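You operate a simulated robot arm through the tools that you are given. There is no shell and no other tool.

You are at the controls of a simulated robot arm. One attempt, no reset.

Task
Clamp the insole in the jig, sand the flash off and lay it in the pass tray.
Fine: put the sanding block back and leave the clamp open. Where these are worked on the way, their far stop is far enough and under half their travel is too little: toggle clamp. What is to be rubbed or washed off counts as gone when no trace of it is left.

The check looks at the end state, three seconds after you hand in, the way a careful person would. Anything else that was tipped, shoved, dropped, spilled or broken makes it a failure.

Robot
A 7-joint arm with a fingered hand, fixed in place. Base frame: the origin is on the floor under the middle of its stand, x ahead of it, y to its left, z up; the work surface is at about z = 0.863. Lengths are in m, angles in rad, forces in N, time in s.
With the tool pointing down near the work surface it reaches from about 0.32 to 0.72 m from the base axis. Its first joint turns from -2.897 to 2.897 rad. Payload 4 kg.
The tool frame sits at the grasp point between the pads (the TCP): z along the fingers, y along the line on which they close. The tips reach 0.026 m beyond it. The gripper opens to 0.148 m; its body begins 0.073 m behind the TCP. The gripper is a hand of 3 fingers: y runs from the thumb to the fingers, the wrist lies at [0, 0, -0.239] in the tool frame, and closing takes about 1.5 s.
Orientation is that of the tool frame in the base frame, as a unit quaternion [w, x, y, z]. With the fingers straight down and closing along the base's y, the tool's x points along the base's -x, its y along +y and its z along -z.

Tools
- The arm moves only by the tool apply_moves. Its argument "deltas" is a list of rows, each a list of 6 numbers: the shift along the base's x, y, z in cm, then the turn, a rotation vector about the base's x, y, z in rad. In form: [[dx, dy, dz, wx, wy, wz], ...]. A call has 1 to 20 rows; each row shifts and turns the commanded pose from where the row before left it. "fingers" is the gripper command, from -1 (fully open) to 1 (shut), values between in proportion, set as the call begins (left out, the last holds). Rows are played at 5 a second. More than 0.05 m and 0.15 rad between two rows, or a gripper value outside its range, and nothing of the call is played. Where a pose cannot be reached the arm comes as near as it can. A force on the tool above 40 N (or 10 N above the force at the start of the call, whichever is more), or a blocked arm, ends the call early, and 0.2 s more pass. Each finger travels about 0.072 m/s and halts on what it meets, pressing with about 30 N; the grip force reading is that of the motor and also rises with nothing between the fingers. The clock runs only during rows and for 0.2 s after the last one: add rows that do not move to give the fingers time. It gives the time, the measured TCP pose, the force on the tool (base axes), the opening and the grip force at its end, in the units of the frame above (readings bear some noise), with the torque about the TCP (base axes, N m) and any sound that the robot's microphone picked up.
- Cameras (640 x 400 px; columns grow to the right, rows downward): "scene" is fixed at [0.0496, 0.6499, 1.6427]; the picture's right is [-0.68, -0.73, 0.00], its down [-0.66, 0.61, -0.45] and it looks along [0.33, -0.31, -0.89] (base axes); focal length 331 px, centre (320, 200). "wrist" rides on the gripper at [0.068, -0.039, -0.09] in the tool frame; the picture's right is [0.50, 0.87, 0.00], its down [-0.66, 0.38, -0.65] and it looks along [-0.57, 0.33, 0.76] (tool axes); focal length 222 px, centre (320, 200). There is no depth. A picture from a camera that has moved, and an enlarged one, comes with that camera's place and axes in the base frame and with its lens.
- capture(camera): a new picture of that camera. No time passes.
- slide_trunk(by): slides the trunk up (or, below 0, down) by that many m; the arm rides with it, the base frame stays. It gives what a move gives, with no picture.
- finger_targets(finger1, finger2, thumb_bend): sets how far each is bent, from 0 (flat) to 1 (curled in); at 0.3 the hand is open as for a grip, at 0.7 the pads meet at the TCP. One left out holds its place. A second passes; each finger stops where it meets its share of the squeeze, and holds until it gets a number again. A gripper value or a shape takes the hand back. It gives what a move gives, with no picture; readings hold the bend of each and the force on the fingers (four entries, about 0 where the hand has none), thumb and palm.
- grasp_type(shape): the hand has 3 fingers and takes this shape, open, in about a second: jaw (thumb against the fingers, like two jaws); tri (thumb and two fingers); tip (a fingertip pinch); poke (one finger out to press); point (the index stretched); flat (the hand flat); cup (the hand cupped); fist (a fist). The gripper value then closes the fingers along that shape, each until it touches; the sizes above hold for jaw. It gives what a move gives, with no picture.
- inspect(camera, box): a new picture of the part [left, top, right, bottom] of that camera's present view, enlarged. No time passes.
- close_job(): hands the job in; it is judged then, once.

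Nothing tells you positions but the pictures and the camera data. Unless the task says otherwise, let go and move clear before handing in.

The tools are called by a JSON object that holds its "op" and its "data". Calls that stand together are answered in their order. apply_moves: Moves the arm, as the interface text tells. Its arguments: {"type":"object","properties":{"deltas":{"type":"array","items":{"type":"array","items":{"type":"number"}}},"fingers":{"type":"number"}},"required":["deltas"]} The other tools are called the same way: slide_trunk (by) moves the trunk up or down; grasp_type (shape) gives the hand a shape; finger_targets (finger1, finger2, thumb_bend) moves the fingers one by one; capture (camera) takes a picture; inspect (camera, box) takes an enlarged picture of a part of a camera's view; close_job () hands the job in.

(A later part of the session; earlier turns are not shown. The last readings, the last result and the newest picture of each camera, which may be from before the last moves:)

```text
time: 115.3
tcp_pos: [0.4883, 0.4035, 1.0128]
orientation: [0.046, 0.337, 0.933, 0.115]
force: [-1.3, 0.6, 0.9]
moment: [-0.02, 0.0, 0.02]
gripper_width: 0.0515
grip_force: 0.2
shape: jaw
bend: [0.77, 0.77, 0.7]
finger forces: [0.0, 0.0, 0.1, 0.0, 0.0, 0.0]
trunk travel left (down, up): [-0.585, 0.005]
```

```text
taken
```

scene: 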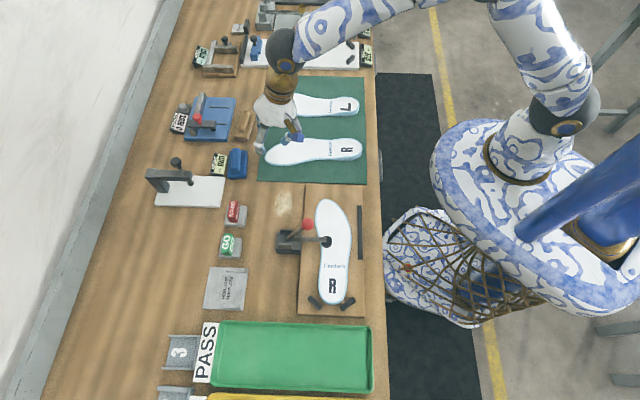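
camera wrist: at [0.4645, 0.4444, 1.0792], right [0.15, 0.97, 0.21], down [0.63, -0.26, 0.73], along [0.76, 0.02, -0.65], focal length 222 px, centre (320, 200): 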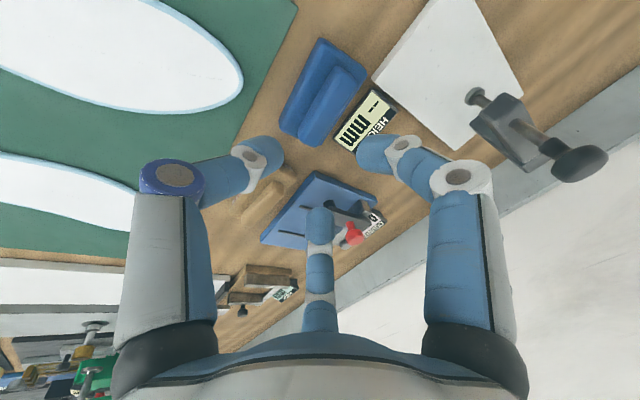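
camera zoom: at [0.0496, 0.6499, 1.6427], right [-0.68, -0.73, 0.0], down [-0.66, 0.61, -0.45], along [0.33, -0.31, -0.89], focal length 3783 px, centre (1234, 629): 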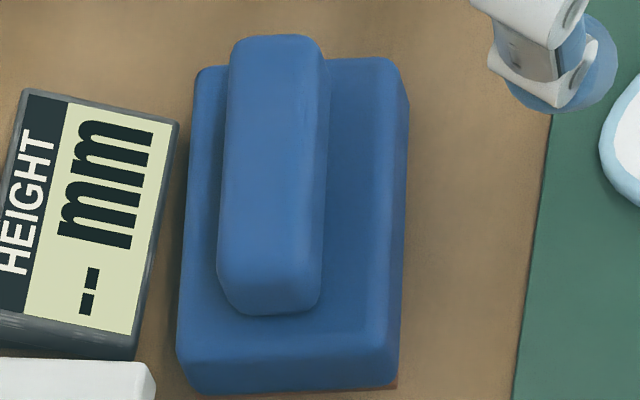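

Both blocks are back in place (within ~6 mm) and nothing else was disturbed. Next I open the clamp: I bring the hand upright over the knob at about (0.2635, 0.4875, 1.0), thumb on the robot side.

{"op": "apply_moves", "data": {"deltas": [[0, 0, 3, 0, 0, 0], [-2, 0.8, 2.5, -0.0953, 0.0792, 0], [-3, 1.2, 0.5, -0.0953, 0.0792, 0], [-3.5, 1.3, 0, 0, 0, -0.045], [-3.5, 1.3, 0, 0, 0, -0.045], [-3.5, 1.3, 0, 0, 0, 0], [-3.5, 1.3, 0, 0, 0, 0], [-3.5, 1.2, 0, 0, 0, 0], [0, 0, 0, 0, 0, 0]], "fingers": 0.2}}

{"op": "capture", "data": {"camera": "wrist"}}

{"op": "inspect", "data": {"camera": "scene", "box": [240, 160, 360, 260]}}

```text
time: 117.3
tcp_pos: [0.2651, 0.491, 1.0721]
orientation: [0.004, 0.381, 0.925, 0.0]
force: [0.8, 0.1, 0.0]
moment: [0.01, 0.0, 0.02]
gripper_width: 0.0588
grip_force: 0.0
shape: jaw
bend: [0.77, 0.77, 0.7]
finger forces: [0.0, 0.0, 0.0, 0.1, 0.0, 0.0]
trunk travel left (down, up): [-0.585, 0.005]
```

```text
taken
camera wrist: at [0.1882, 0.5111, 1.1618], right [0.26, 0.97, -0.01], down [0.73, -0.19, 0.66], along [0.64, -0.17, -0.75], focal length 222 px, centre (320, 200)
```

wrist: 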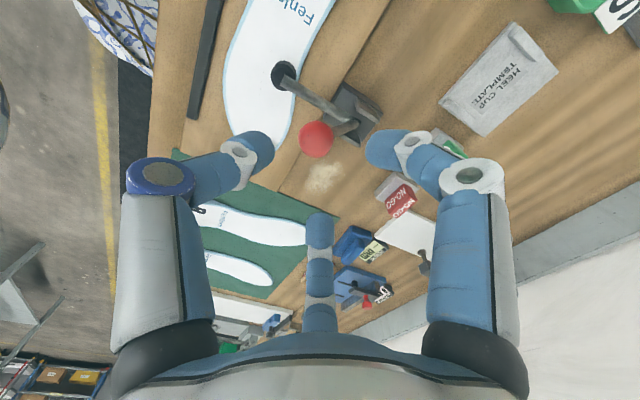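

```text
4.00 times, centred on (300, 210) of scene
camera zoom: at [0.0496, 0.6499, 1.6427], right [-0.68, -0.73, 0.0], down [-0.66, 0.61, -0.45], along [0.33, -0.31, -0.89], focal length 1324 px, centre (400, 160)
```

zoom: 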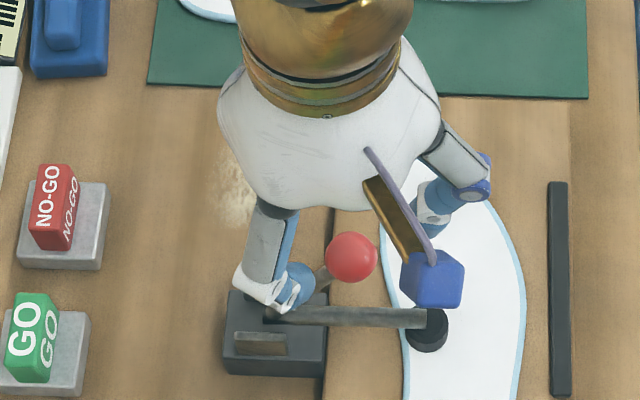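

{"op": "apply_moves", "data": {"deltas": [[0, -0.3, -2, 0, 0, 0], [0, 0, -2, 0, 0, 0], [0, 0, -1.5, 0, 0, 0], [0, 0, 0, 0, 0, 0]]}}

{"op": "apply_moves", "data": {"deltas": [[0, 0, 0, 0, 0, 0], [0, 0, 0, 0, 0, 0], [0, 0, 0, 0, 0, 0], [0, 0, 0, 0, 0, 0]], "fingers": 0.72}}

{"op": "inspect", "data": {"camera": "wrist", "box": [220, 80, 420, 260]}}

```text
time: 118.3
tcp_pos: [0.2633, 0.4888, 1.0159]
orientation: [0.003, 0.382, 0.924, -0.002]
force: [-0.7, -0.1, 0.8]
moment: [0.0, 0.03, 0.01]
gripper_width: 0.0588
grip_force: 0.2
shape: jaw
bend: [0.77, 0.77, 0.7]
finger forces: [0.1, 0.1, 0.1, 0.0, 0.0, 0.0]
trunk travel left (down, up): [-0.585, 0.005]
```

```text
time: 119.3
tcp_pos: [0.2636, 0.4879, 1.0149]
orientation: [0.004, 0.381, 0.925, -0.002]
force: [-1.2, -2.7, -12.5]
moment: [-0.06, 0.01, -0.03]
gripper_width: 0.0188
grip_force: 29.8
shape: jaw
bend: [0.74, 0.73, 0.7]
finger forces: [25.8, 25.9, 0.0, 0.0, 26.9, 0.0]
trunk travel left (down, up): [-0.585, 0.005]
```

```text
2.22 times, centred on (320, 170) of wrist
camera zoom: at [0.1879, 0.5077, 1.1052], right [0.26, 0.97, -0.01], down [0.73, -0.19, 0.66], along [0.64, -0.17, -0.75], focal length 494 px, centre (320, 267)
```

zoom: 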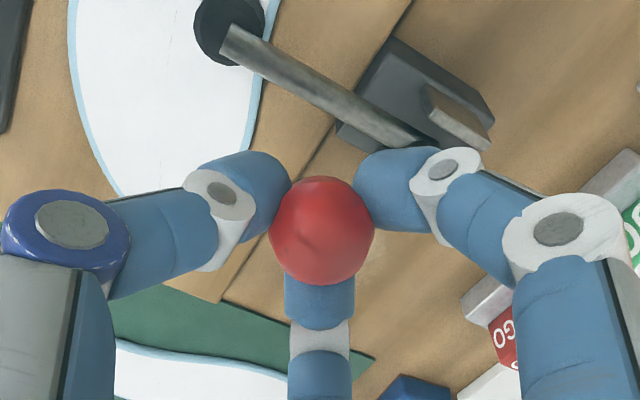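

The knob is gripped. I loosen slightly to a cage and swing the handle back along its arc, away from the robot.

{"op": "apply_moves", "data": {"deltas": [[0, 0, 0, 0, 0, 0], [0.6, 0.6, 0.4, 0, 0, 0], [0.61, 0.61, 0.4, 0, 0, 0], [1.287, 1.287, 0.49, 0, 0, 0], [0, 0, 0, 0, 0, 0]], "fingers": 0.69}}

{"op": "inspect", "data": {"camera": "scene", "box": [220, 180, 350, 270]}}

{"op": "inspect", "data": {"camera": "wrist", "box": [220, 80, 420, 260]}}

```text
time: 120.5
tcp_pos: [0.2894, 0.5108, 1.0298]
orientation: [0.004, 0.382, 0.924, -0.001]
force: [-1.0, -0.2, 1.4]
moment: [-0.04, 0.03, 0.02]
gripper_width: 0.0239
grip_force: 0.0
shape: jaw
bend: [0.74, 0.74, 0.7]
finger forces: [1.2, 0.0, 0.0, 0.0, 1.9, 0.0]
trunk travel left (down, up): [-0.585, 0.005]
```

```text
4.44 times, centred on (285, 225) of scene
camera zoom: at [0.0496, 0.6499, 1.6427], right [-0.68, -0.73, 0.0], down [-0.66, 0.61, -0.45], along [0.33, -0.31, -0.89], focal length 1471 px, centre (476, 89)
```

zoom: 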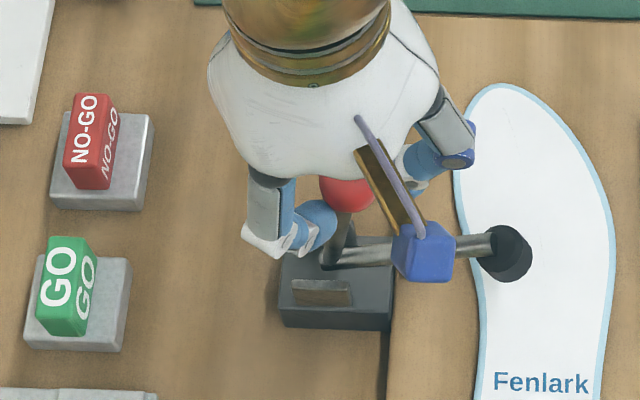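

```text
2.22 times, centred on (320, 170) of wrist
camera zoom: at [0.213, 0.531, 1.1195], right [0.25, 0.97, 0.0], down [0.73, -0.19, 0.66], along [0.64, -0.17, -0.75], focal length 494 px, centre (320, 267)
```

zoom: 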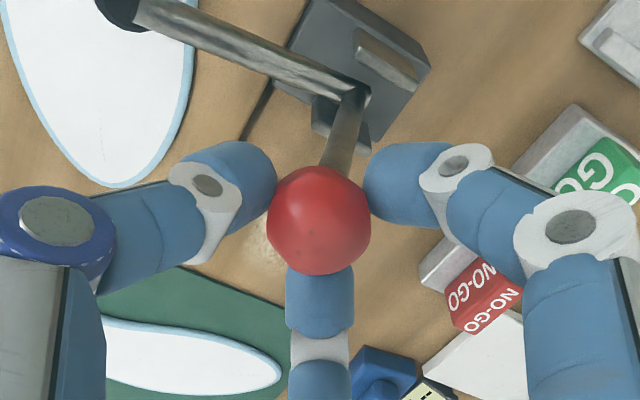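

The arm is lifting off the insole as planned. I continue the arc.

{"op": "apply_moves", "data": {"deltas": [[1.326, 1.326, 0.16, 0, 0, 0], [1.326, 1.326, -0.16, 0, 0, 0], [0, 0, 0, 0, 0, 0]]}}

{"op": "apply_moves", "data": {"deltas": [[1.287, 1.287, -0.49, 0, 0, 0], [0.976, 0.976, -0.55, 0, 0, 0], [0, 0, 0, 0, 0, 0]]}}

{"op": "inspect", "data": {"camera": "scene", "box": [220, 180, 350, 270]}}

{"op": "inspect", "data": {"camera": "wrist", "box": [220, 80, 420, 260]}}

```text
time: 121.3
tcp_pos: [0.3156, 0.5369, 1.03]
orientation: [0.004, 0.38, 0.925, -0.002]
force: [-1.5, -0.8, -1.8]
moment: [0.0, 0.01, -0.01]
gripper_width: 0.0235
grip_force: 0.0
shape: jaw
bend: [0.74, 0.74, 0.7]
finger forces: [0.7, 0.1, 0.1, 0.1, 0.9, 0.0]
trunk travel left (down, up): [-0.585, 0.005]
```

```text
time: 122.1
tcp_pos: [0.34, 0.5611, 1.0198]
orientation: [0.004, 0.381, 0.924, -0.002]
force: [-1.3, -0.9, -0.8]
moment: [0.0, 0.0, 0.0]
gripper_width: 0.0231
grip_force: 0.0
shape: jaw
bend: [0.74, 0.74, 0.7]
finger forces: [0.9, 0.0, 0.0, 0.1, 1.1, 0.1]
trunk travel left (down, up): [-0.585, 0.005]
```

```text
4.44 times, centred on (285, 225) of scene
camera zoom: at [0.0496, 0.6499, 1.6427], right [-0.68, -0.73, 0.0], down [-0.66, 0.61, -0.45], along [0.33, -0.31, -0.89], focal length 1471 px, centre (476, 89)
```

zoom: 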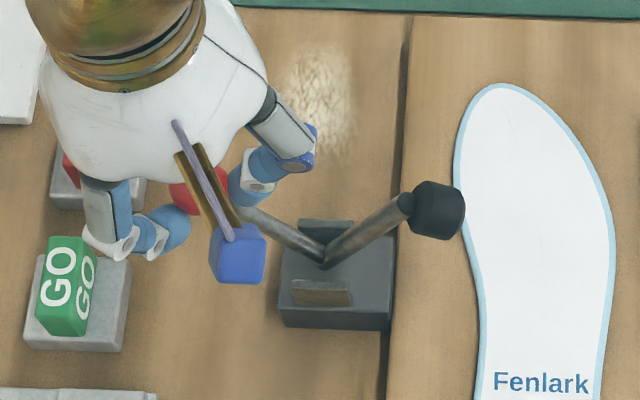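

```text
2.22 times, centred on (320, 170) of wrist
camera zoom: at [0.2627, 0.5806, 1.1095], right [0.25, 0.97, -0.01], down [0.73, -0.19, 0.66], along [0.64, -0.17, -0.75], focal length 494 px, centre (320, 267)
```

zoom: 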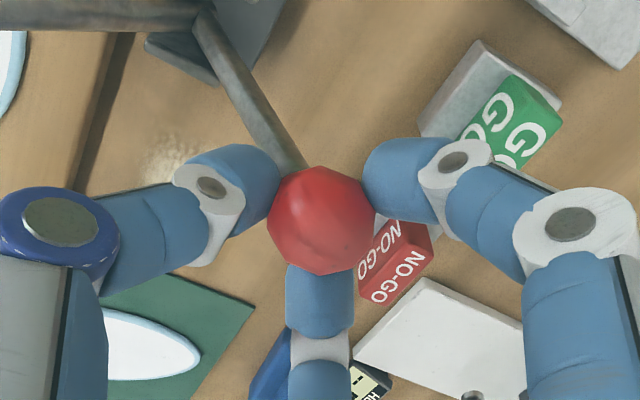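

{"op": "apply_moves", "data": {"deltas": [[0.3, 0.3, -0.2, 0, 0, 0], [0, 0, 0, 0, 0, 0]]}}

{"op": "inspect", "data": {"camera": "scene", "box": [220, 180, 350, 270]}}

```text
time: 122.7
tcp_pos: [0.3421, 0.5623, 1.0175]
orientation: [0.004, 0.381, 0.924, -0.002]
force: [-1.7, -3.4, 1.2]
moment: [-0.1, 0.05, 0.05]
gripper_width: 0.0239
grip_force: 0.0
shape: jaw
bend: [0.74, 0.74, 0.7]
finger forces: [0.0, 0.0, 0.1, 0.0, 3.4, 0.0]
trunk travel left (down, up): [-0.585, 0.005]
```

```text
4.44 times, centred on (285, 225) of scene
camera zoom: at [0.0496, 0.6499, 1.6427], right [-0.68, -0.73, 0.0], down [-0.66, 0.61, -0.45], along [0.33, -0.31, -0.89], focal length 1471 px, centre (476, 89)
```

zoom: 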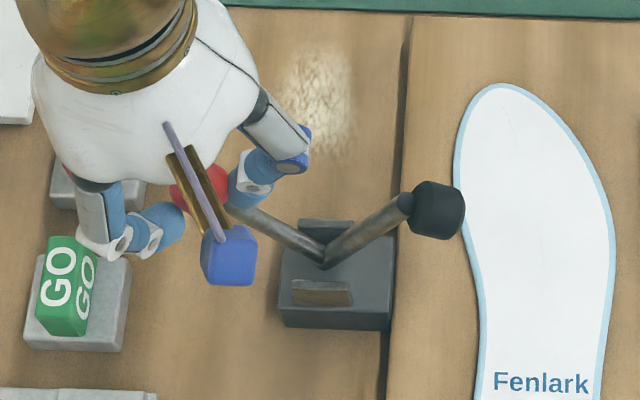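

The clamp is fully open against its stop. I release, lift off and retreat inward, then check the insole.

{"op": "apply_moves", "data": {"deltas": [[0, 0, 0, 0, 0, 0], [0, 0, 0, 0, 0, 0], [0, 0, 0, 0, 0, 0], [-0.2, -0.2, 1.5, 0, 0, 0], [0, 0, 2, 0, 0, 0], [-0.3, -0.3, 1.7, 0, 0, 0], [-3, -3, 0, 0, 0, 0], [-3, -3, 1, 0, 0, 0], [-3, -3, 1, 0, 0, 0], [0, 0, 0, 0, 0, 0]], "fingers": 0.1}}

{"op": "capture", "data": {"camera": "scene"}}

{"op": "capture", "data": {"camera": "wrist"}}

```text
time: 124.9
tcp_pos: [0.2478, 0.4686, 1.0873]
orientation: [0.004, 0.381, 0.924, -0.002]
force: [-0.2, 0.0, 0.3]
moment: [-0.01, -0.01, -0.01]
gripper_width: 0.0663
grip_force: 0.0
shape: jaw
bend: [0.39, 0.39, 0.7]
finger forces: [0.1, 0.1, 0.0, 0.0, 0.0, 0.0]
trunk travel left (down, up): [-0.585, 0.005]
```

```text
taken
```

scene: 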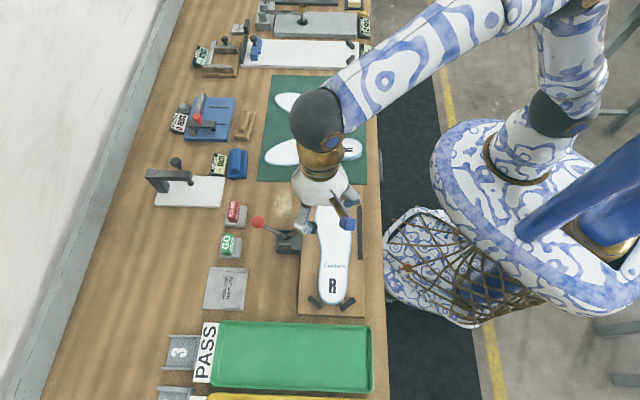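

```text
taken
camera wrist: at [0.1715, 0.4875, 1.1778], right [0.26, 0.97, 0.0], down [0.73, -0.19, 0.66], along [0.64, -0.17, -0.75], focal length 222 px, centre (320, 200)
```

wrist: 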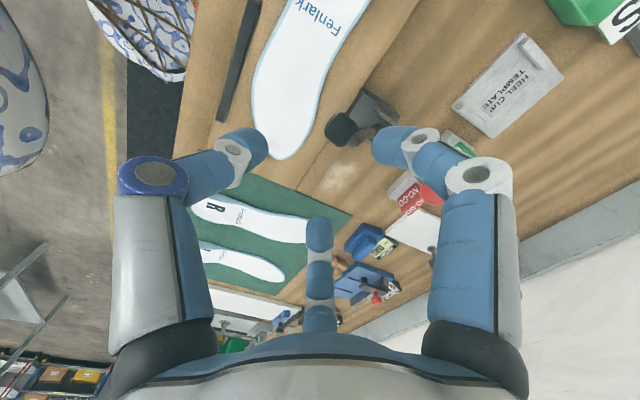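

The clamp is open and the insole surface is clean. Next I pick up the insole: the free stretch is just behind the clamp, around (0.185, 0.484), with the thumb on the clamp side so the fingers miss the clamp pad, the side fence and the heel stops. I turn the hand round by 180° in steps.

{"op": "apply_moves", "data": {"deltas": [[-0.6, 0.15, 0, 0, 0, -0.149], [-0.6, 0.15, 0, 0, 0, -0.149], [-0.6, 0.15, 0, 0, 0, -0.149], [-0.6, 0.15, 0, 0, 0, -0.149], [-0.6, 0.15, 0, 0, 0, -0.149], [-0.6, 0.15, 0, 0, 0, -0.149], [-0.6, 0.15, 0, 0, 0, -0.149], [-0.6, 0.15, 0, 0, 0, -0.149], [-0.6, 0.15, 0, 0, 0, -0.149], [-0.6, 0.15, 0, 0, 0, -0.149], [0, 0, 0, 0, 0, 0]], "fingers": -0.6}}

{"op": "capture", "data": {"camera": "wrist"}}

```text
time: 127.3
tcp_pos: [0.1866, 0.484, 1.0887]
orientation: [0.002, 0.907, 0.42, -0.005]
force: [-0.5, 0.6, 0.0]
moment: [0.02, 0.04, 0.02]
gripper_width: 0.118
grip_force: 0.2
shape: jaw
bend: [0.26, 0.26, 0.48]
finger forces: [0.0, 0.0, 0.1, 0.0, 0.1, 0.0]
trunk travel left (down, up): [-0.585, 0.005]
```

```text
taken
camera wrist: at [0.2006, 0.5594, 1.1791], right [0.98, -0.18, 0.0], down [-0.13, -0.74, 0.66], along [-0.12, -0.65, -0.75], focal length 222 px, centre (320, 200)
```

wrist: 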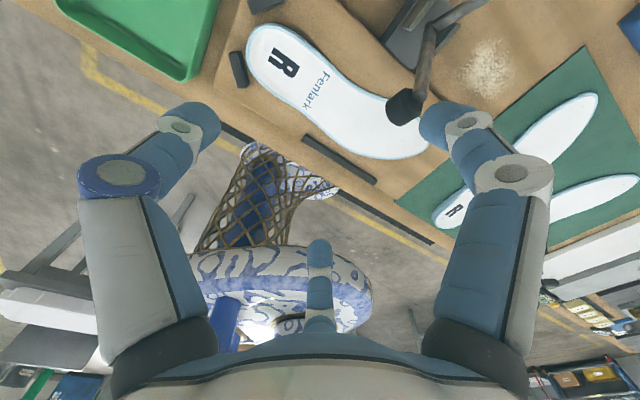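

{"op": "apply_moves", "data": {"deltas": [[0, 0, 0, 0, 0, -0.1376], [0, 0, 0, 0, 0, -0.1376], [0, 0, 0, 0, 0, -0.1376], [0, 0, 0, 0, 0, -0.1376], [0, 0, 0, 0, 0, -0.1376], [0, 0, 0, 0, 0, -0.1376], [0, 0, 0, 0, 0, -0.1376], [0, 0, 0, 0, 0, -0.1376], [0, 0, 0, 0, 0, -0.1376], [0, 0, 0, 0, 0, -0.1376], [0, 0, 0, 0, 0, -0.1376], [0, 0, 0, 0, 0, -0.1376], [0, 0, 0, 0, 0, 0]]}}

{"op": "capture", "data": {"camera": "wrist"}}

{"op": "inspect", "data": {"camera": "scene", "box": [270, 180, 390, 320]}}

```text
time: 130.1
tcp_pos: [0.2495, 0.4629, 1.0974]
orientation: [-0.01, 0.897, -0.442, -0.013]
force: [-0.3, 0.2, 0.1]
moment: [0.01, -0.01, -0.01]
gripper_width: 0.1182
grip_force: 0.0
shape: jaw
bend: [0.25, 0.25, 0.48]
finger forces: [0.1, 0.0, 0.0, 0.0, 0.1, 0.0]
trunk travel left (down, up): [-0.585, 0.005]
stopped in row 13: the arm was blocked; the commanded pose is now the measured one
```

```text
taken
camera wrist: at [0.3231, 0.4302, 1.1852], right [-0.38, -0.92, -0.02], down [-0.69, 0.27, 0.67], along [-0.62, 0.27, -0.74], focal length 222 px, centre (320, 200)
```

wrist: 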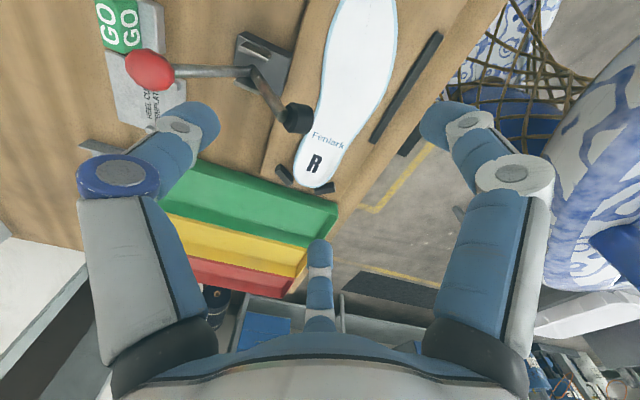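

```text
2.86 times, centred on (330, 250) of scene
camera zoom: at [0.0496, 0.6499, 1.6427], right [-0.68, -0.73, 0.0], down [-0.66, 0.61, -0.45], along [0.33, -0.31, -0.89], focal length 946 px, centre (291, 57)
```

zoom: 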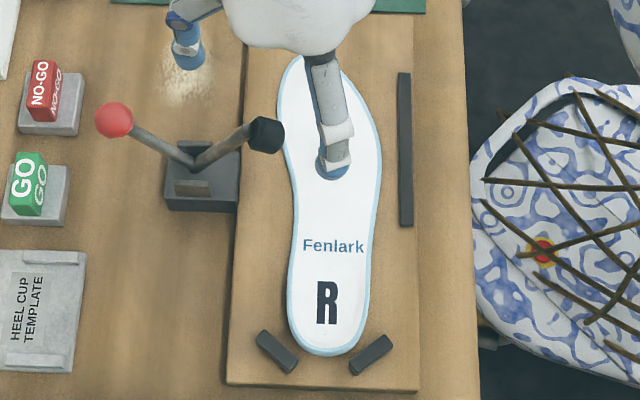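

The arm ran into a joint limit at that heading (nothing was touched, all well above the bench). I turn back into the comfortable range and will use a heading where a single finger, rather than the thumb, is on the clamp side.

{"op": "apply_moves", "data": {"deltas": [[0, 0, 1, 0, 0, 0.1], [0, 0, 0, 0, 0, 0.145], [0, 0, 0, 0, 0, 0.145], [0, 0, 0, 0, 0, 0.145], [0, 0, 0, 0, 0, 0.145], [0, 0, 0, 0, 0, 0.145], [0, 0, 0, 0, 0, 0.145], [0, 0, 0, 0, 0, 0.145], [0, 0, 0, 0, 0, 0.145], [0, 0, 0, 0, 0, 0.145], [0, 0, 0, 0, 0, 0.145], [0, 0, 0, 0, 0, 0.145], [0, 0, 0, 0, 0, 0.145], [0, 0, 0, 0, 0, 0]]}}

{"op": "capture", "data": {"camera": "scene"}}

```text
time: 133.1
tcp_pos: [0.2484, 0.4637, 1.1067]
orientation: [0.005, 0.894, 0.448, -0.016]
force: [-0.2, -0.4, 0.0]
moment: [-0.01, -0.02, 0.02]
gripper_width: 0.1183
grip_force: 0.1
shape: jaw
bend: [0.25, 0.25, 0.48]
finger forces: [0.0, 0.0, 0.1, 0.0, 0.0, 0.0]
trunk travel left (down, up): [-0.585, 0.005]
```

```text
taken
```

scene: 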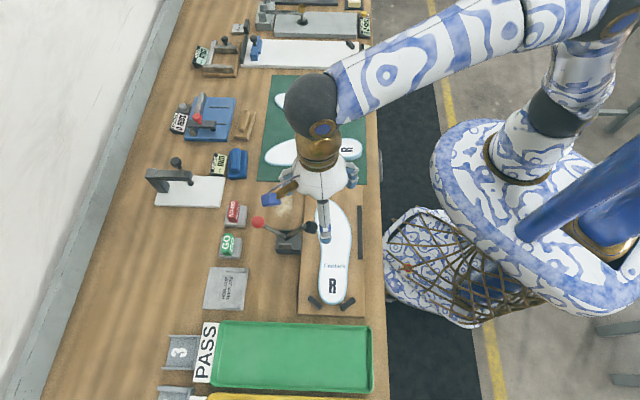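

Back in a normal posture. In free space I look at what the other hand shapes offer for pinching a thin, wide piece.

{"op": "grasp_type", "data": {"shape": "tip"}}

{"op": "capture", "data": {"camera": "wrist"}}

{"op": "grasp_type", "data": {"shape": "tri"}}

{"op": "capture", "data": {"camera": "wrist"}}

```text
time: 134.0
tcp_pos: [0.2482, 0.4643, 1.1071]
orientation: [0.005, 0.895, 0.447, -0.017]
force: [0.1, -0.3, 0.2]
moment: [0.04, 0.0, -0.01]
gripper_width: 0.1478
grip_force: 0.1
shape: tip
bend: [0.3, 0.3, 0.3]
finger forces: [0.0, 0.0, 0.1, 0.0, 0.0, 0.0]
trunk travel left (down, up): [-0.585, 0.005]
```

```text
taken
camera wrist: at [0.259, 0.5426, 1.1955], right [0.99, -0.12, -0.02], down [-0.08, -0.74, 0.67], along [-0.1, -0.67, -0.74], focal length 222 px, centre (320, 200)
```

wrist: 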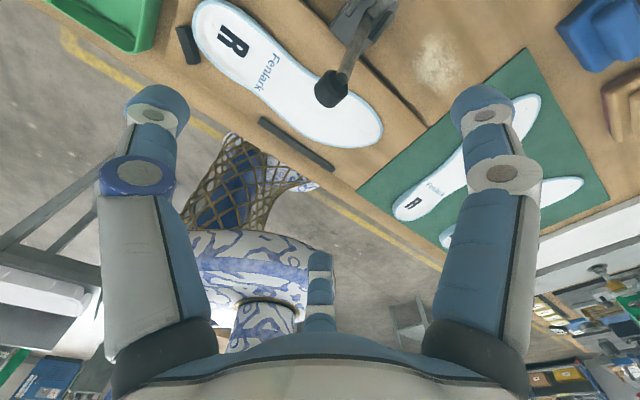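

```text
time: 134.9
tcp_pos: [0.2474, 0.463, 1.1073]
orientation: [0.005, 0.894, 0.447, -0.016]
force: [0.5, -0.6, 0.6]
moment: [0.02, -0.02, 0.0]
gripper_width: 0.1479
grip_force: 0.1
shape: tri
bend: [0.3, 0.3, 0.3]
finger forces: [0.0, 0.1, 0.1, 0.1, 0.0, 0.0]
trunk travel left (down, up): [-0.585, 0.005]
```

```text
taken
camera wrist: at [0.259, 0.5426, 1.1955], right [0.99, -0.12, -0.02], down [-0.08, -0.74, 0.67], along [-0.1, -0.67, -0.74], focal length 222 px, centre (320, 200)
```

wrist: 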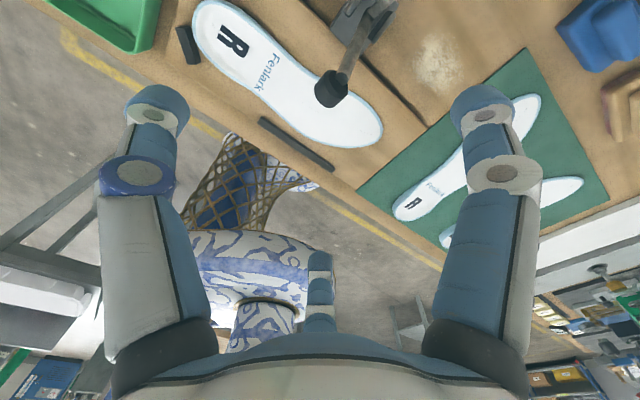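

All shapes share the same three digits at 120°, so on this crowded jig only one digit fits on each side of the insole. I can pinch with the two fingers alone, at the heel side, and keep the thumb out of the way over the heel; I test individual finger control in free space.

{"op": "finger_targets", "data": {"finger1": 0.45, "finger2": 0.45, "thumb_bend": 0.0}}

{"op": "capture", "data": {"camera": "wrist"}}

{"op": "finger_targets", "data": {"finger1": 0.55, "finger2": 0.55, "thumb_bend": 1.0}}

{"op": "capture", "data": {"camera": "wrist"}}

{"op": "inspect", "data": {"camera": "scene", "box": [260, 120, 380, 250]}}

```text
time: 135.9
tcp_pos: [0.2486, 0.4623, 1.1067]
orientation: [0.005, 0.894, 0.447, -0.016]
force: [-0.7, 0.3, 0.3]
moment: [-0.03, -0.01, 0.03]
gripper_width: 0.1339
grip_force: 0.1
shape: fingers
bend: [0.45, 0.45, 0.0]
finger forces: [0.1, 0.0, 0.1, 0.1, 0.0, 0.0]
trunk travel left (down, up): [-0.585, 0.005]
```

```text
taken
camera wrist: at [0.259, 0.5426, 1.1954], right [0.99, -0.12, -0.02], down [-0.08, -0.74, 0.67], along [-0.1, -0.67, -0.74], focal length 222 px, centre (320, 200)
```

wrist: 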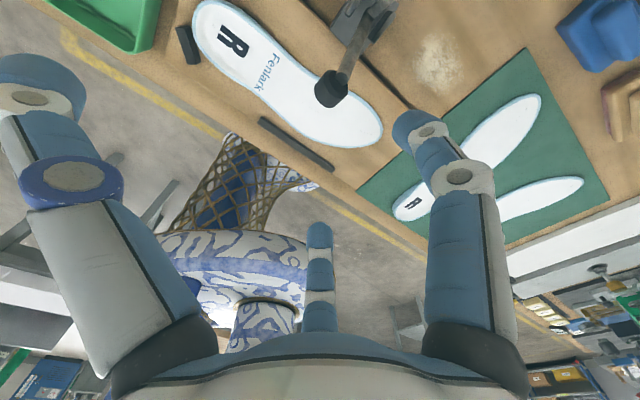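

```text
time: 136.9
tcp_pos: [0.2474, 0.4642, 1.1074]
orientation: [0.005, 0.894, 0.447, -0.016]
force: [-0.3, -0.1, -0.2]
moment: [-0.01, 0.01, -0.01]
gripper_width: 0.0454
grip_force: 0.0
shape: fingers
bend: [0.55, 0.55, 1.0]
finger forces: [0.0, 0.0, 0.1, 0.1, 0.0, 0.0]
trunk travel left (down, up): [-0.585, 0.005]
```

```text
taken
camera wrist: at [0.259, 0.5426, 1.1955], right [0.99, -0.12, -0.02], down [-0.08, -0.74, 0.67], along [-0.1, -0.67, -0.74], focal length 222 px, centre (320, 200)
```

wrist: 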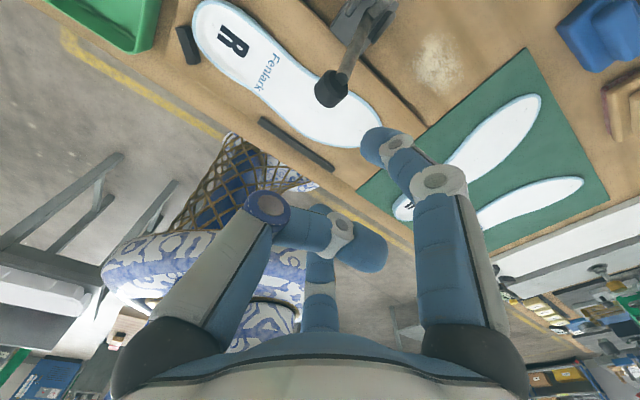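

```text
3.08 times, centred on (320, 185) of scene
camera zoom: at [0.0496, 0.6499, 1.6427], right [-0.68, -0.73, 0.0], down [-0.66, 0.61, -0.45], along [0.33, -0.31, -0.89], focal length 1018 px, centre (320, 246)
```

zoom: 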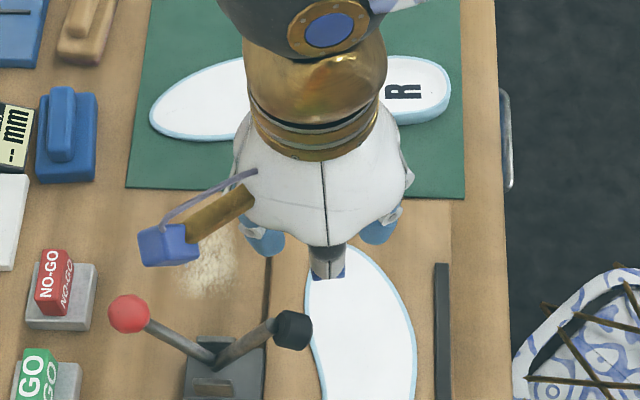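

The thumb curls up clear of the work, and the two fingers can pinch on their own (about 0.04 m radius at bend 0.55). I move over the heel section at about (0.152, 0.516), turned so the fingers come in from both sides between clamp, fence and heel stops.

{"op": "finger_targets", "data": {"finger1": 0.42, "finger2": 0.42, "thumb_bend": 1.0}}

{"op": "apply_moves", "data": {"deltas": [[-2, 1.1, 0, 0.0234, -0.024, -0.07], [-2.5, 1.35, 0, 0, 0, -0.073], [-2.5, 1.35, -1, 0, 0, 0], [-2.5, 1.36, -1, 0, 0, 0], [0, 0, -1.5, 0, 0, 0], [0, 0, 0, 0, 0, 0]]}}

{"op": "capture", "data": {"camera": "wrist"}}

{"op": "inspect", "data": {"camera": "scene", "box": [260, 190, 400, 320]}}

```text
time: 137.9
tcp_pos: [0.2486, 0.4635, 1.1071]
orientation: [0.006, 0.894, 0.447, -0.016]
force: [-0.8, -1.1, -0.8]
moment: [0.01, -0.02, 0.02]
gripper_width: 0.0568
grip_force: 0.1
shape: fingers
bend: [0.42, 0.42, 1.0]
finger forces: [0.0, 0.0, 0.0, 0.1, 0.0, 0.0]
trunk travel left (down, up): [-0.585, 0.005]
```

```text
time: 139.3
tcp_pos: [0.1532, 0.5162, 1.0722]
orientation: [0.0, 0.924, 0.382, 0.001]
force: [-0.3, 0.2, -0.4]
moment: [-0.01, 0.01, -0.02]
gripper_width: 0.0573
grip_force: 0.0
shape: fingers
bend: [0.42, 0.42, 1.0]
finger forces: [0.0, 0.0, 0.0, 0.0, 0.0, 0.0]
trunk travel left (down, up): [-0.585, 0.005]
```

```text
taken
camera wrist: at [0.1725, 0.59, 1.1631], right [0.97, -0.26, 0.0], down [-0.2, -0.73, 0.65], along [-0.17, -0.63, -0.76], focal length 222 px, centre (320, 200)
```

wrist: 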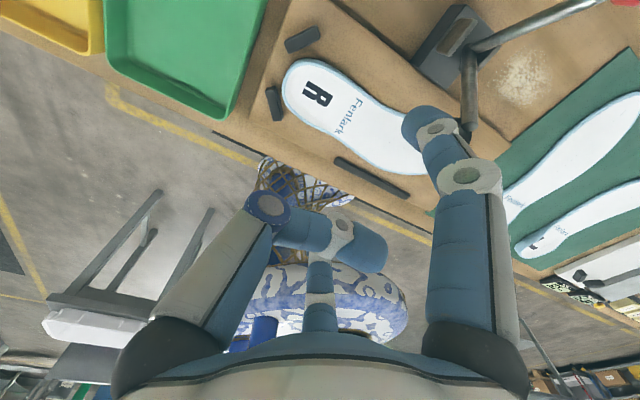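

```text
3.08 times, centred on (330, 255) of scene
camera zoom: at [0.0496, 0.6499, 1.6427], right [-0.68, -0.73, 0.0], down [-0.66, 0.61, -0.45], along [0.33, -0.31, -0.89], focal length 1018 px, centre (289, 31)
```

zoom: 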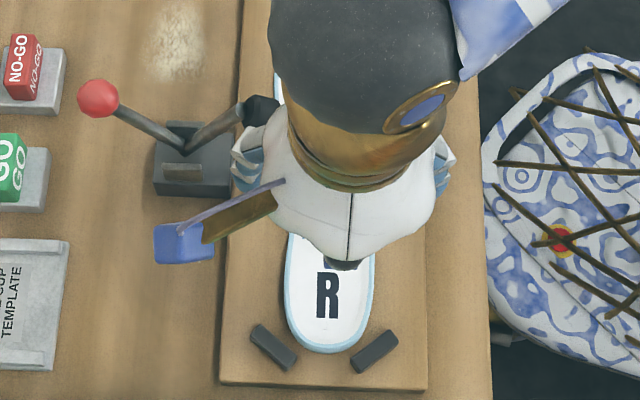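

{"op": "apply_moves", "data": {"deltas": [[0, 0, -3, 0, 0, 0], [0, 0, -3, 0, 0, 0], [0, 0, -3, 0, 0, 0], [0, 0, -2, 0, 0, 0], [0, 0, 0, 0, 0, 0]]}}

{"op": "capture", "data": {"camera": "wrist"}}

{"op": "inspect", "data": {"camera": "scene", "box": [260, 200, 400, 330]}}

```text
time: 140.5
tcp_pos: [0.1509, 0.5143, 0.9613]
orientation: [-0.001, 0.924, 0.382, 0.0]
force: [0.2, -0.4, -0.1]
moment: [0.0, -0.01, -0.01]
gripper_width: 0.0573
grip_force: 0.2
shape: fingers
bend: [0.42, 0.42, 1.0]
finger forces: [0.1, 0.0, 0.0, 0.1, 0.0, 0.0]
trunk travel left (down, up): [-0.585, 0.005]
```

```text
taken
camera wrist: at [0.1725, 0.5894, 1.0522], right [0.97, -0.26, 0.0], down [-0.2, -0.73, 0.65], along [-0.17, -0.63, -0.76], focal length 222 px, centre (320, 200)
```

wrist: 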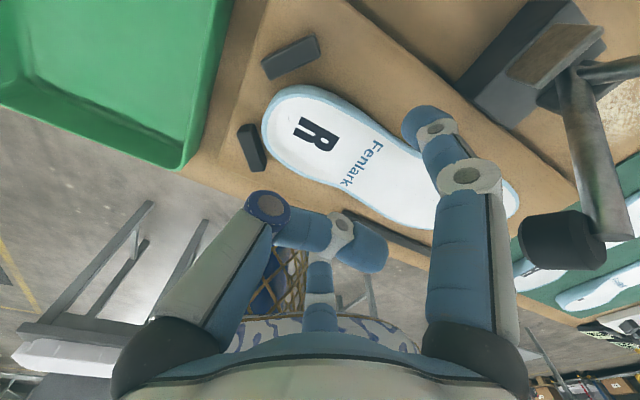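

```text
3.08 times, centred on (330, 265) of scene
camera zoom: at [0.0496, 0.6499, 1.6427], right [-0.68, -0.73, 0.0], down [-0.66, 0.61, -0.45], along [0.33, -0.31, -0.89], focal length 1018 px, centre (289, 0)
```

zoom: 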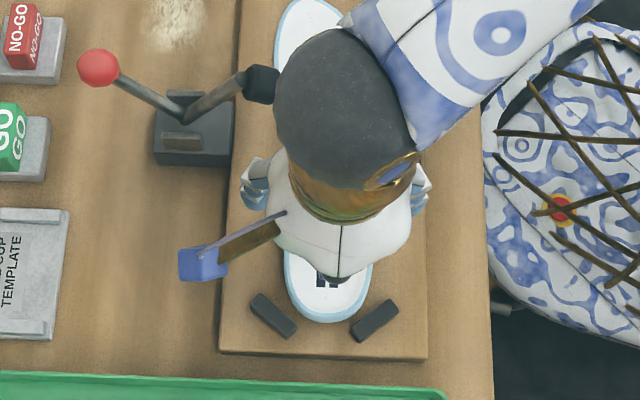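

{"op": "apply_moves", "data": {"deltas": [[0.1, 0.1, -1.5, 0, 0, 0], [0, 0, -1.5, 0, 0, 0], [0, 0, 0, 0, 0, 0]]}}

{"op": "inspect", "data": {"camera": "wrist", "box": [230, 30, 530, 260]}}

{"op": "inspect", "data": {"camera": "scene", "box": [260, 200, 400, 330]}}

```text
time: 141.3
tcp_pos: [0.1527, 0.5164, 0.9331]
orientation: [-0.001, 0.924, 0.382, 0.001]
force: [-1.0, 1.1, 0.6]
moment: [-0.01, 0.03, -0.03]
gripper_width: 0.0569
grip_force: 0.0
shape: fingers
bend: [0.42, 0.42, 1.0]
finger forces: [0.0, 0.0, 0.1, 0.0, 0.0, 0.0]
trunk travel left (down, up): [-0.585, 0.005]
```

```text
1.74 times, centred on (380, 145) of wrist
camera zoom: at [0.1724, 0.5899, 1.0229], right [0.97, -0.26, 0.0], down [-0.2, -0.73, 0.65], along [-0.17, -0.63, -0.76], focal length 386 px, centre (216, 296)
```

zoom: 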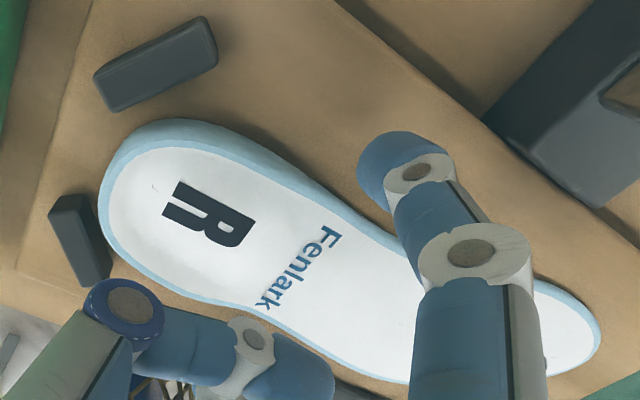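

```text
3.08 times, centred on (330, 265) of scene
camera zoom: at [0.0496, 0.6499, 1.6427], right [-0.68, -0.73, 0.0], down [-0.66, 0.61, -0.45], along [0.33, -0.31, -0.89], focal length 1018 px, centre (289, 0)
```

zoom: 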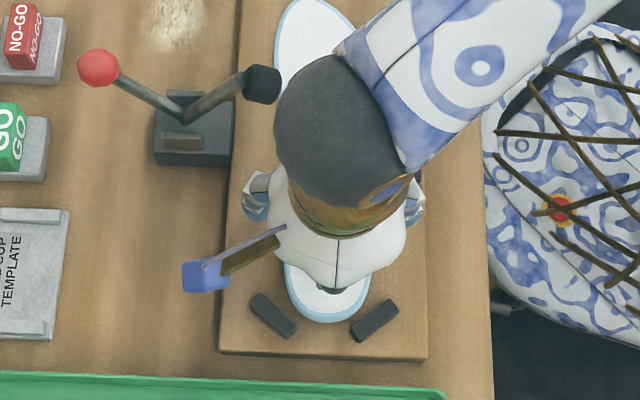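

{"op": "finger_targets", "data": {"finger1": 0.46, "finger2": 0.46, "thumb_bend": 1.0}}

{"op": "apply_moves", "data": {"deltas": [[0, 0, -1.0, 0, 0, 0], [0, 0, 0, 0, 0, 0]]}}

{"op": "inspect", "data": {"camera": "wrist", "box": [230, 30, 530, 260]}}

```text
time: 142.3
tcp_pos: [0.1527, 0.5164, 0.9324]
orientation: [-0.001, 0.924, 0.382, 0.0]
force: [0.3, -0.2, -0.1]
moment: [0.0, -0.03, 0.0]
gripper_width: 0.0536
grip_force: 0.1
shape: fingers
bend: [0.46, 0.46, 1.0]
finger forces: [0.0, 0.0, 0.0, 0.0, 0.1, 0.0]
trunk travel left (down, up): [-0.585, 0.005]
```

```text
time: 142.9
tcp_pos: [0.1531, 0.5151, 0.922]
orientation: [0.0, 0.924, 0.383, 0.0]
force: [0.3, -0.1, 0.4]
moment: [0.0, -0.01, 0.0]
gripper_width: 0.0536
grip_force: 0.0
shape: fingers
bend: [0.46, 0.46, 1.0]
finger forces: [0.0, 0.0, 0.0, 0.0, 0.0, 0.0]
trunk travel left (down, up): [-0.585, 0.005]
```

```text
1.74 times, centred on (380, 145) of wrist
camera zoom: at [0.173, 0.5901, 1.0129], right [0.97, -0.26, 0.0], down [-0.2, -0.73, 0.65], along [-0.17, -0.63, -0.76], focal length 386 px, centre (216, 296)
```

zoom: 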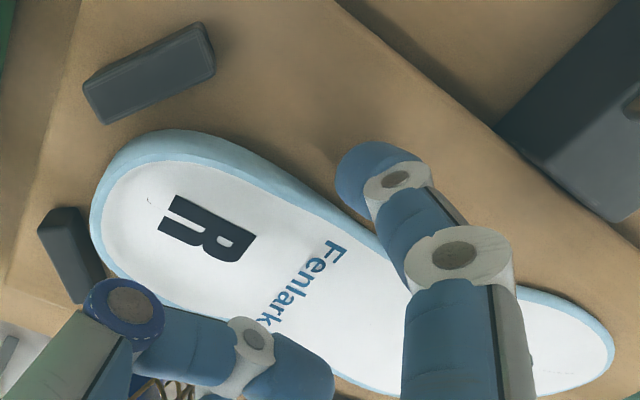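

{"op": "apply_moves", "data": {"deltas": [[0, 0, -0.5, 0, 0, 0], [0, 0, 0, 0, 0, 0]]}}

{"op": "apply_moves", "data": {"deltas": [[0, 0, -0.3, 0, 0, 0], [0, 0, 0, 0, 0, 0]]}}

{"op": "inspect", "data": {"camera": "wrist", "box": [230, 30, 530, 260]}}

```text
time: 143.5
tcp_pos: [0.1525, 0.5158, 0.916]
orientation: [0.0, 0.924, 0.381, 0.0]
force: [0.9, -0.3, 0.1]
moment: [-0.04, -0.01, -0.01]
gripper_width: 0.0534
grip_force: 0.0
shape: fingers
bend: [0.46, 0.46, 1.0]
finger forces: [0.0, 0.1, 0.0, 0.1, 0.0, 0.0]
trunk travel left (down, up): [-0.585, 0.005]
```

```text
time: 144.1
tcp_pos: [0.1527, 0.5175, 0.9148]
orientation: [-0.002, 0.924, 0.382, 0.001]
force: [-1.3, 1.4, 22.3]
moment: [-0.77, -0.03, 0.01]
gripper_width: 0.0531
grip_force: 10.7
shape: fingers
bend: [0.46, 0.45, 1.0]
finger forces: [5.5, 16.3, 0.0, 0.0, 0.0, 0.0]
trunk travel left (down, up): [-0.585, 0.005]
```

```text
1.74 times, centred on (380, 145) of wrist
camera zoom: at [0.1735, 0.5905, 1.0063], right [0.97, -0.26, 0.0], down [-0.2, -0.73, 0.65], along [-0.17, -0.63, -0.76], focal length 386 px, centre (216, 296)
```

zoom: 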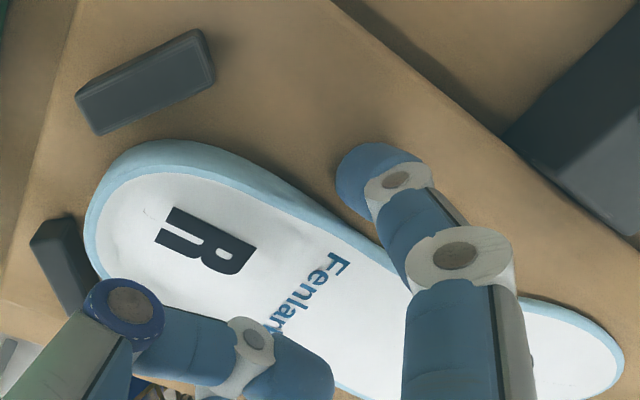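

{"op": "apply_moves", "data": {"deltas": [[0, 0, 0.45, 0, 0, 0], [0, 0, 0, 0, 0, 0]]}}

{"op": "finger_targets", "data": {"finger1": 0.54, "finger2": 0.54, "thumb_bend": 1.0}}

{"op": "inspect", "data": {"camera": "wrist", "box": [230, 30, 530, 260]}}

```text
time: 144.7
tcp_pos: [0.1544, 0.5165, 0.9184]
orientation: [0.0, 0.924, 0.381, 0.0]
force: [-0.2, 0.4, -0.2]
moment: [0.01, 0.0, -0.01]
gripper_width: 0.0534
grip_force: 0.2
shape: fingers
bend: [0.46, 0.46, 1.0]
finger forces: [0.0, 0.1, 0.0, 0.0, 0.0, 0.0]
trunk travel left (down, up): [-0.585, 0.005]
```

```text
time: 145.7
tcp_pos: [0.1551, 0.5163, 0.9175]
orientation: [-0.001, 0.924, 0.383, 0.001]
force: [0.3, 0.2, 1.0]
moment: [0.01, -0.02, -0.03]
gripper_width: 0.05
grip_force: 3.5
shape: fingers
bend: [0.5, 0.5, 1.0]
finger forces: [3.1, 3.1, 0.0, 0.0, 0.0, 0.0]
trunk travel left (down, up): [-0.585, 0.005]
```

```text
1.74 times, centred on (380, 145) of wrist
camera zoom: at [0.1744, 0.5909, 1.0089], right [0.97, -0.26, 0.0], down [-0.2, -0.73, 0.65], along [-0.17, -0.63, -0.76], focal length 386 px, centre (216, 296)
```

zoom: 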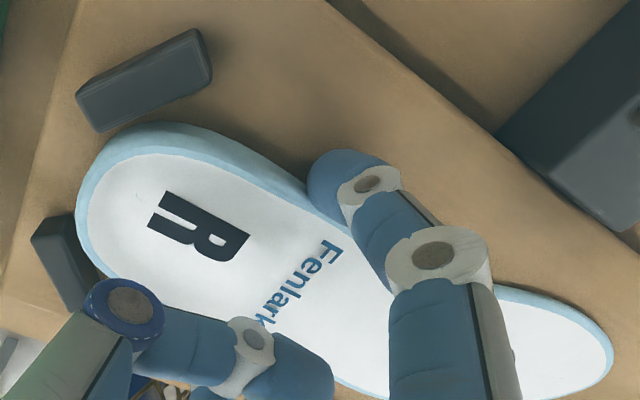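

Both fingers touch the insole's sides evenly at 3 N. I squeeze harder and test-lift.

{"op": "finger_targets", "data": {"finger1": 0.75, "finger2": 0.75, "thumb_bend": 1.0}}

{"op": "inspect", "data": {"camera": "wrist", "box": [230, 30, 530, 260]}}

```text
time: 146.7
tcp_pos: [0.1546, 0.5156, 0.9169]
orientation: [0.0, 0.924, 0.382, 0.0]
force: [0.7, -2.1, -1.1]
moment: [-0.02, -0.04, -0.03]
gripper_width: 0.05
grip_force: 11.1
shape: fingers
bend: [0.53, 0.53, 1.0]
finger forces: [11.0, 11.2, 0.0, 0.1, 0.1, 0.0]
trunk travel left (down, up): [-0.585, 0.005]
```

```text
1.74 times, centred on (380, 145) of wrist
camera zoom: at [0.1745, 0.5907, 1.0089], right [0.97, -0.26, 0.0], down [-0.2, -0.73, 0.65], along [-0.17, -0.63, -0.76], focal length 386 px, centre (216, 296)
```

zoom: 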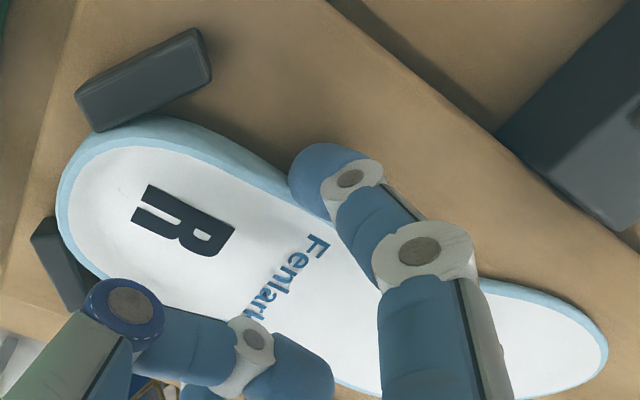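

{"op": "apply_moves", "data": {"deltas": [[0, 0, 0.5, 0, 0, 0], [0, 0, 0.5, 0, 0, 0], [0, 0, 0.5, 0, 0, 0], [0, 0, 0, 0, 0, 0]]}}

{"op": "inspect", "data": {"camera": "wrist", "box": [230, 30, 530, 260]}}

{"op": "inspect", "data": {"camera": "scene", "box": [260, 190, 400, 330]}}

```text
time: 147.7
tcp_pos: [0.1538, 0.5174, 0.9333]
orientation: [-0.001, 0.924, 0.382, 0.002]
force: [0.2, 0.4, 0.4]
moment: [0.0, 0.01, 0.02]
gripper_width: 0.0504
grip_force: 10.3
shape: fingers
bend: [0.54, 0.53, 1.0]
finger forces: [11.0, 11.2, 0.1, 0.0, 0.0, 0.1]
trunk travel left (down, up): [-0.585, 0.005]
```

```text
1.74 times, centred on (380, 145) of wrist
camera zoom: at [0.1742, 0.5905, 1.0235], right [0.97, -0.26, 0.0], down [-0.2, -0.73, 0.65], along [-0.17, -0.63, -0.76], focal length 386 px, centre (216, 296)
```

zoom: 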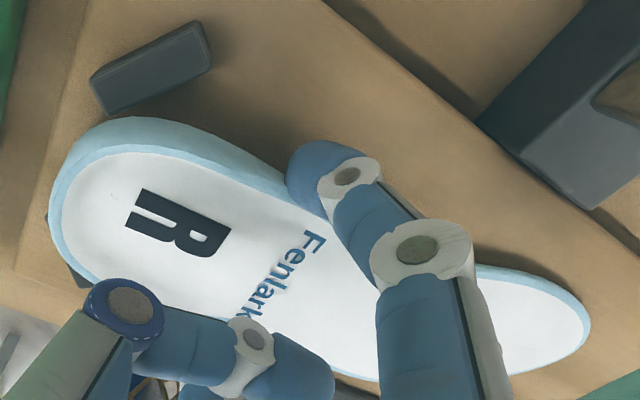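

```text
2.86 times, centred on (330, 260) of scene
camera zoom: at [0.0496, 0.6499, 1.6427], right [-0.68, -0.73, 0.0], down [-0.66, 0.61, -0.45], along [0.33, -0.31, -0.89], focal length 946 px, centre (291, 29)
```

zoom: 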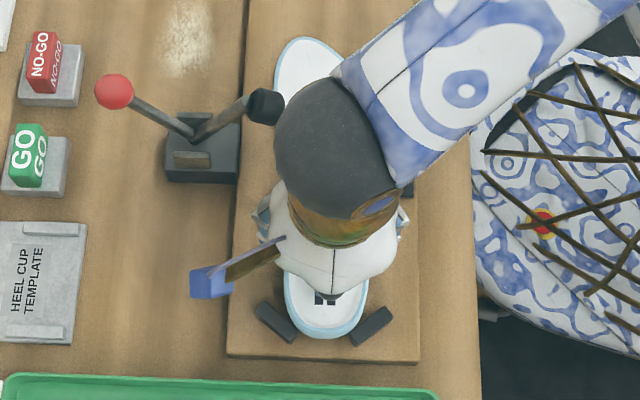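

{"op": "apply_moves", "data": {"deltas": [[0, 0, 1, 0, 0, 0], [0, 0, 1, 0, 0, 0], [0, 0, 1, 0, 0, 0], [0, 0, 1, 0, 0, 0], [0, 0, 0, 0, 0, 0]]}}

{"op": "capture", "data": {"camera": "wrist"}}

{"op": "inspect", "data": {"camera": "scene", "box": [260, 190, 400, 330]}}

```text
time: 148.9
tcp_pos: [0.1536, 0.5171, 0.9717]
orientation: [0.0, 0.924, 0.382, 0.0]
force: [0.2, -0.4, -0.6]
moment: [0.04, 0.04, -0.01]
gripper_width: 0.0507
grip_force: 11.7
shape: fingers
bend: [0.54, 0.53, 1.0]
finger forces: [11.1, 11.1, 0.0, 0.0, 0.0, 0.1]
trunk travel left (down, up): [-0.585, 0.005]
```

```text
taken
camera wrist: at [0.174, 0.5917, 1.0635], right [0.97, -0.26, 0.0], down [-0.2, -0.73, 0.65], along [-0.17, -0.63, -0.76], focal length 222 px, centre (320, 200)
```

wrist: 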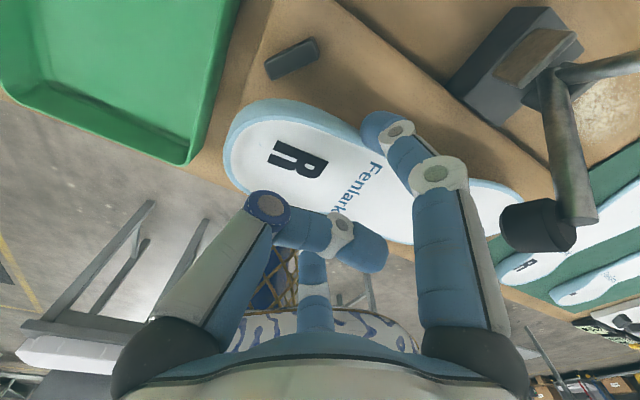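

```text
2.86 times, centred on (330, 260) of scene
camera zoom: at [0.0496, 0.6499, 1.6427], right [-0.68, -0.73, 0.0], down [-0.66, 0.61, -0.45], along [0.33, -0.31, -0.89], focal length 946 px, centre (291, 29)
```

zoom: 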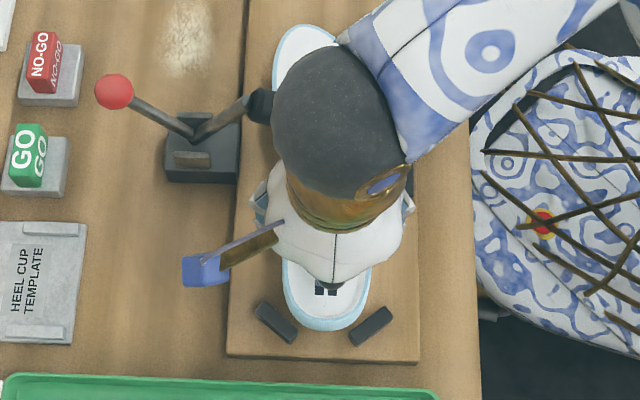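

The insole is up; before lifting further I shift it toward the robot so its forefoot clears the overhanging clamp pad.

{"op": "apply_moves", "data": {"deltas": [[-1, -1, 0, 0, 0, 0], [-1.2, -1.2, 0, 0, 0, 0], [-1, -1, 0.5, 0, 0, 0], [0, 0, 1.5, 0, 0, 0], [0, 0, 2, 0, 0, 0], [0, 0, 2, 0, 0, 0], [0, 0, 0, 0, 0, 0]]}}

{"op": "capture", "data": {"camera": "wrist"}}

{"op": "capture", "data": {"camera": "scene"}}

```text
time: 150.5
tcp_pos: [0.1228, 0.4848, 1.0326]
orientation: [0.0, 0.924, 0.383, 0.001]
force: [0.1, 0.0, 0.0]
moment: [0.03, 0.05, -0.02]
gripper_width: 0.0508
grip_force: 10.8
shape: fingers
bend: [0.54, 0.53, 1.0]
finger forces: [11.2, 11.2, 0.1, 0.0, 0.0, 0.1]
trunk travel left (down, up): [-0.585, 0.005]
```

```text
taken
camera wrist: at [0.1425, 0.5585, 1.1242], right [0.97, -0.26, 0.0], down [-0.2, -0.73, 0.65], along [-0.17, -0.63, -0.76], focal length 222 px, centre (320, 200)
```

wrist: 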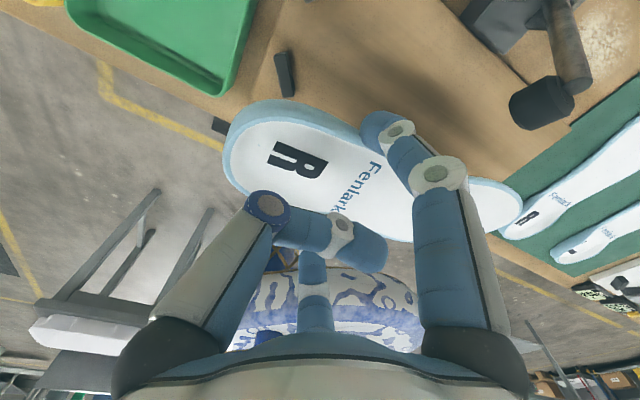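

```text
taken
```

scene: 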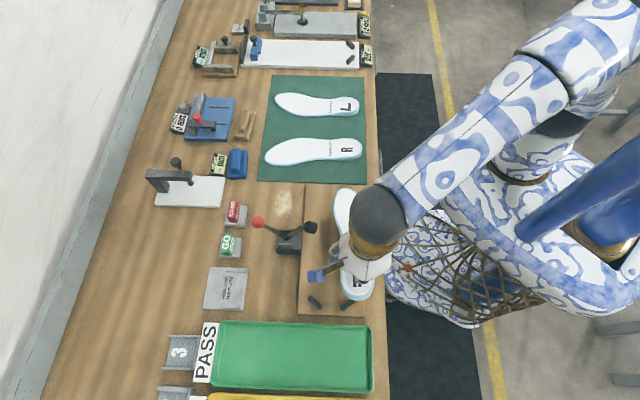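

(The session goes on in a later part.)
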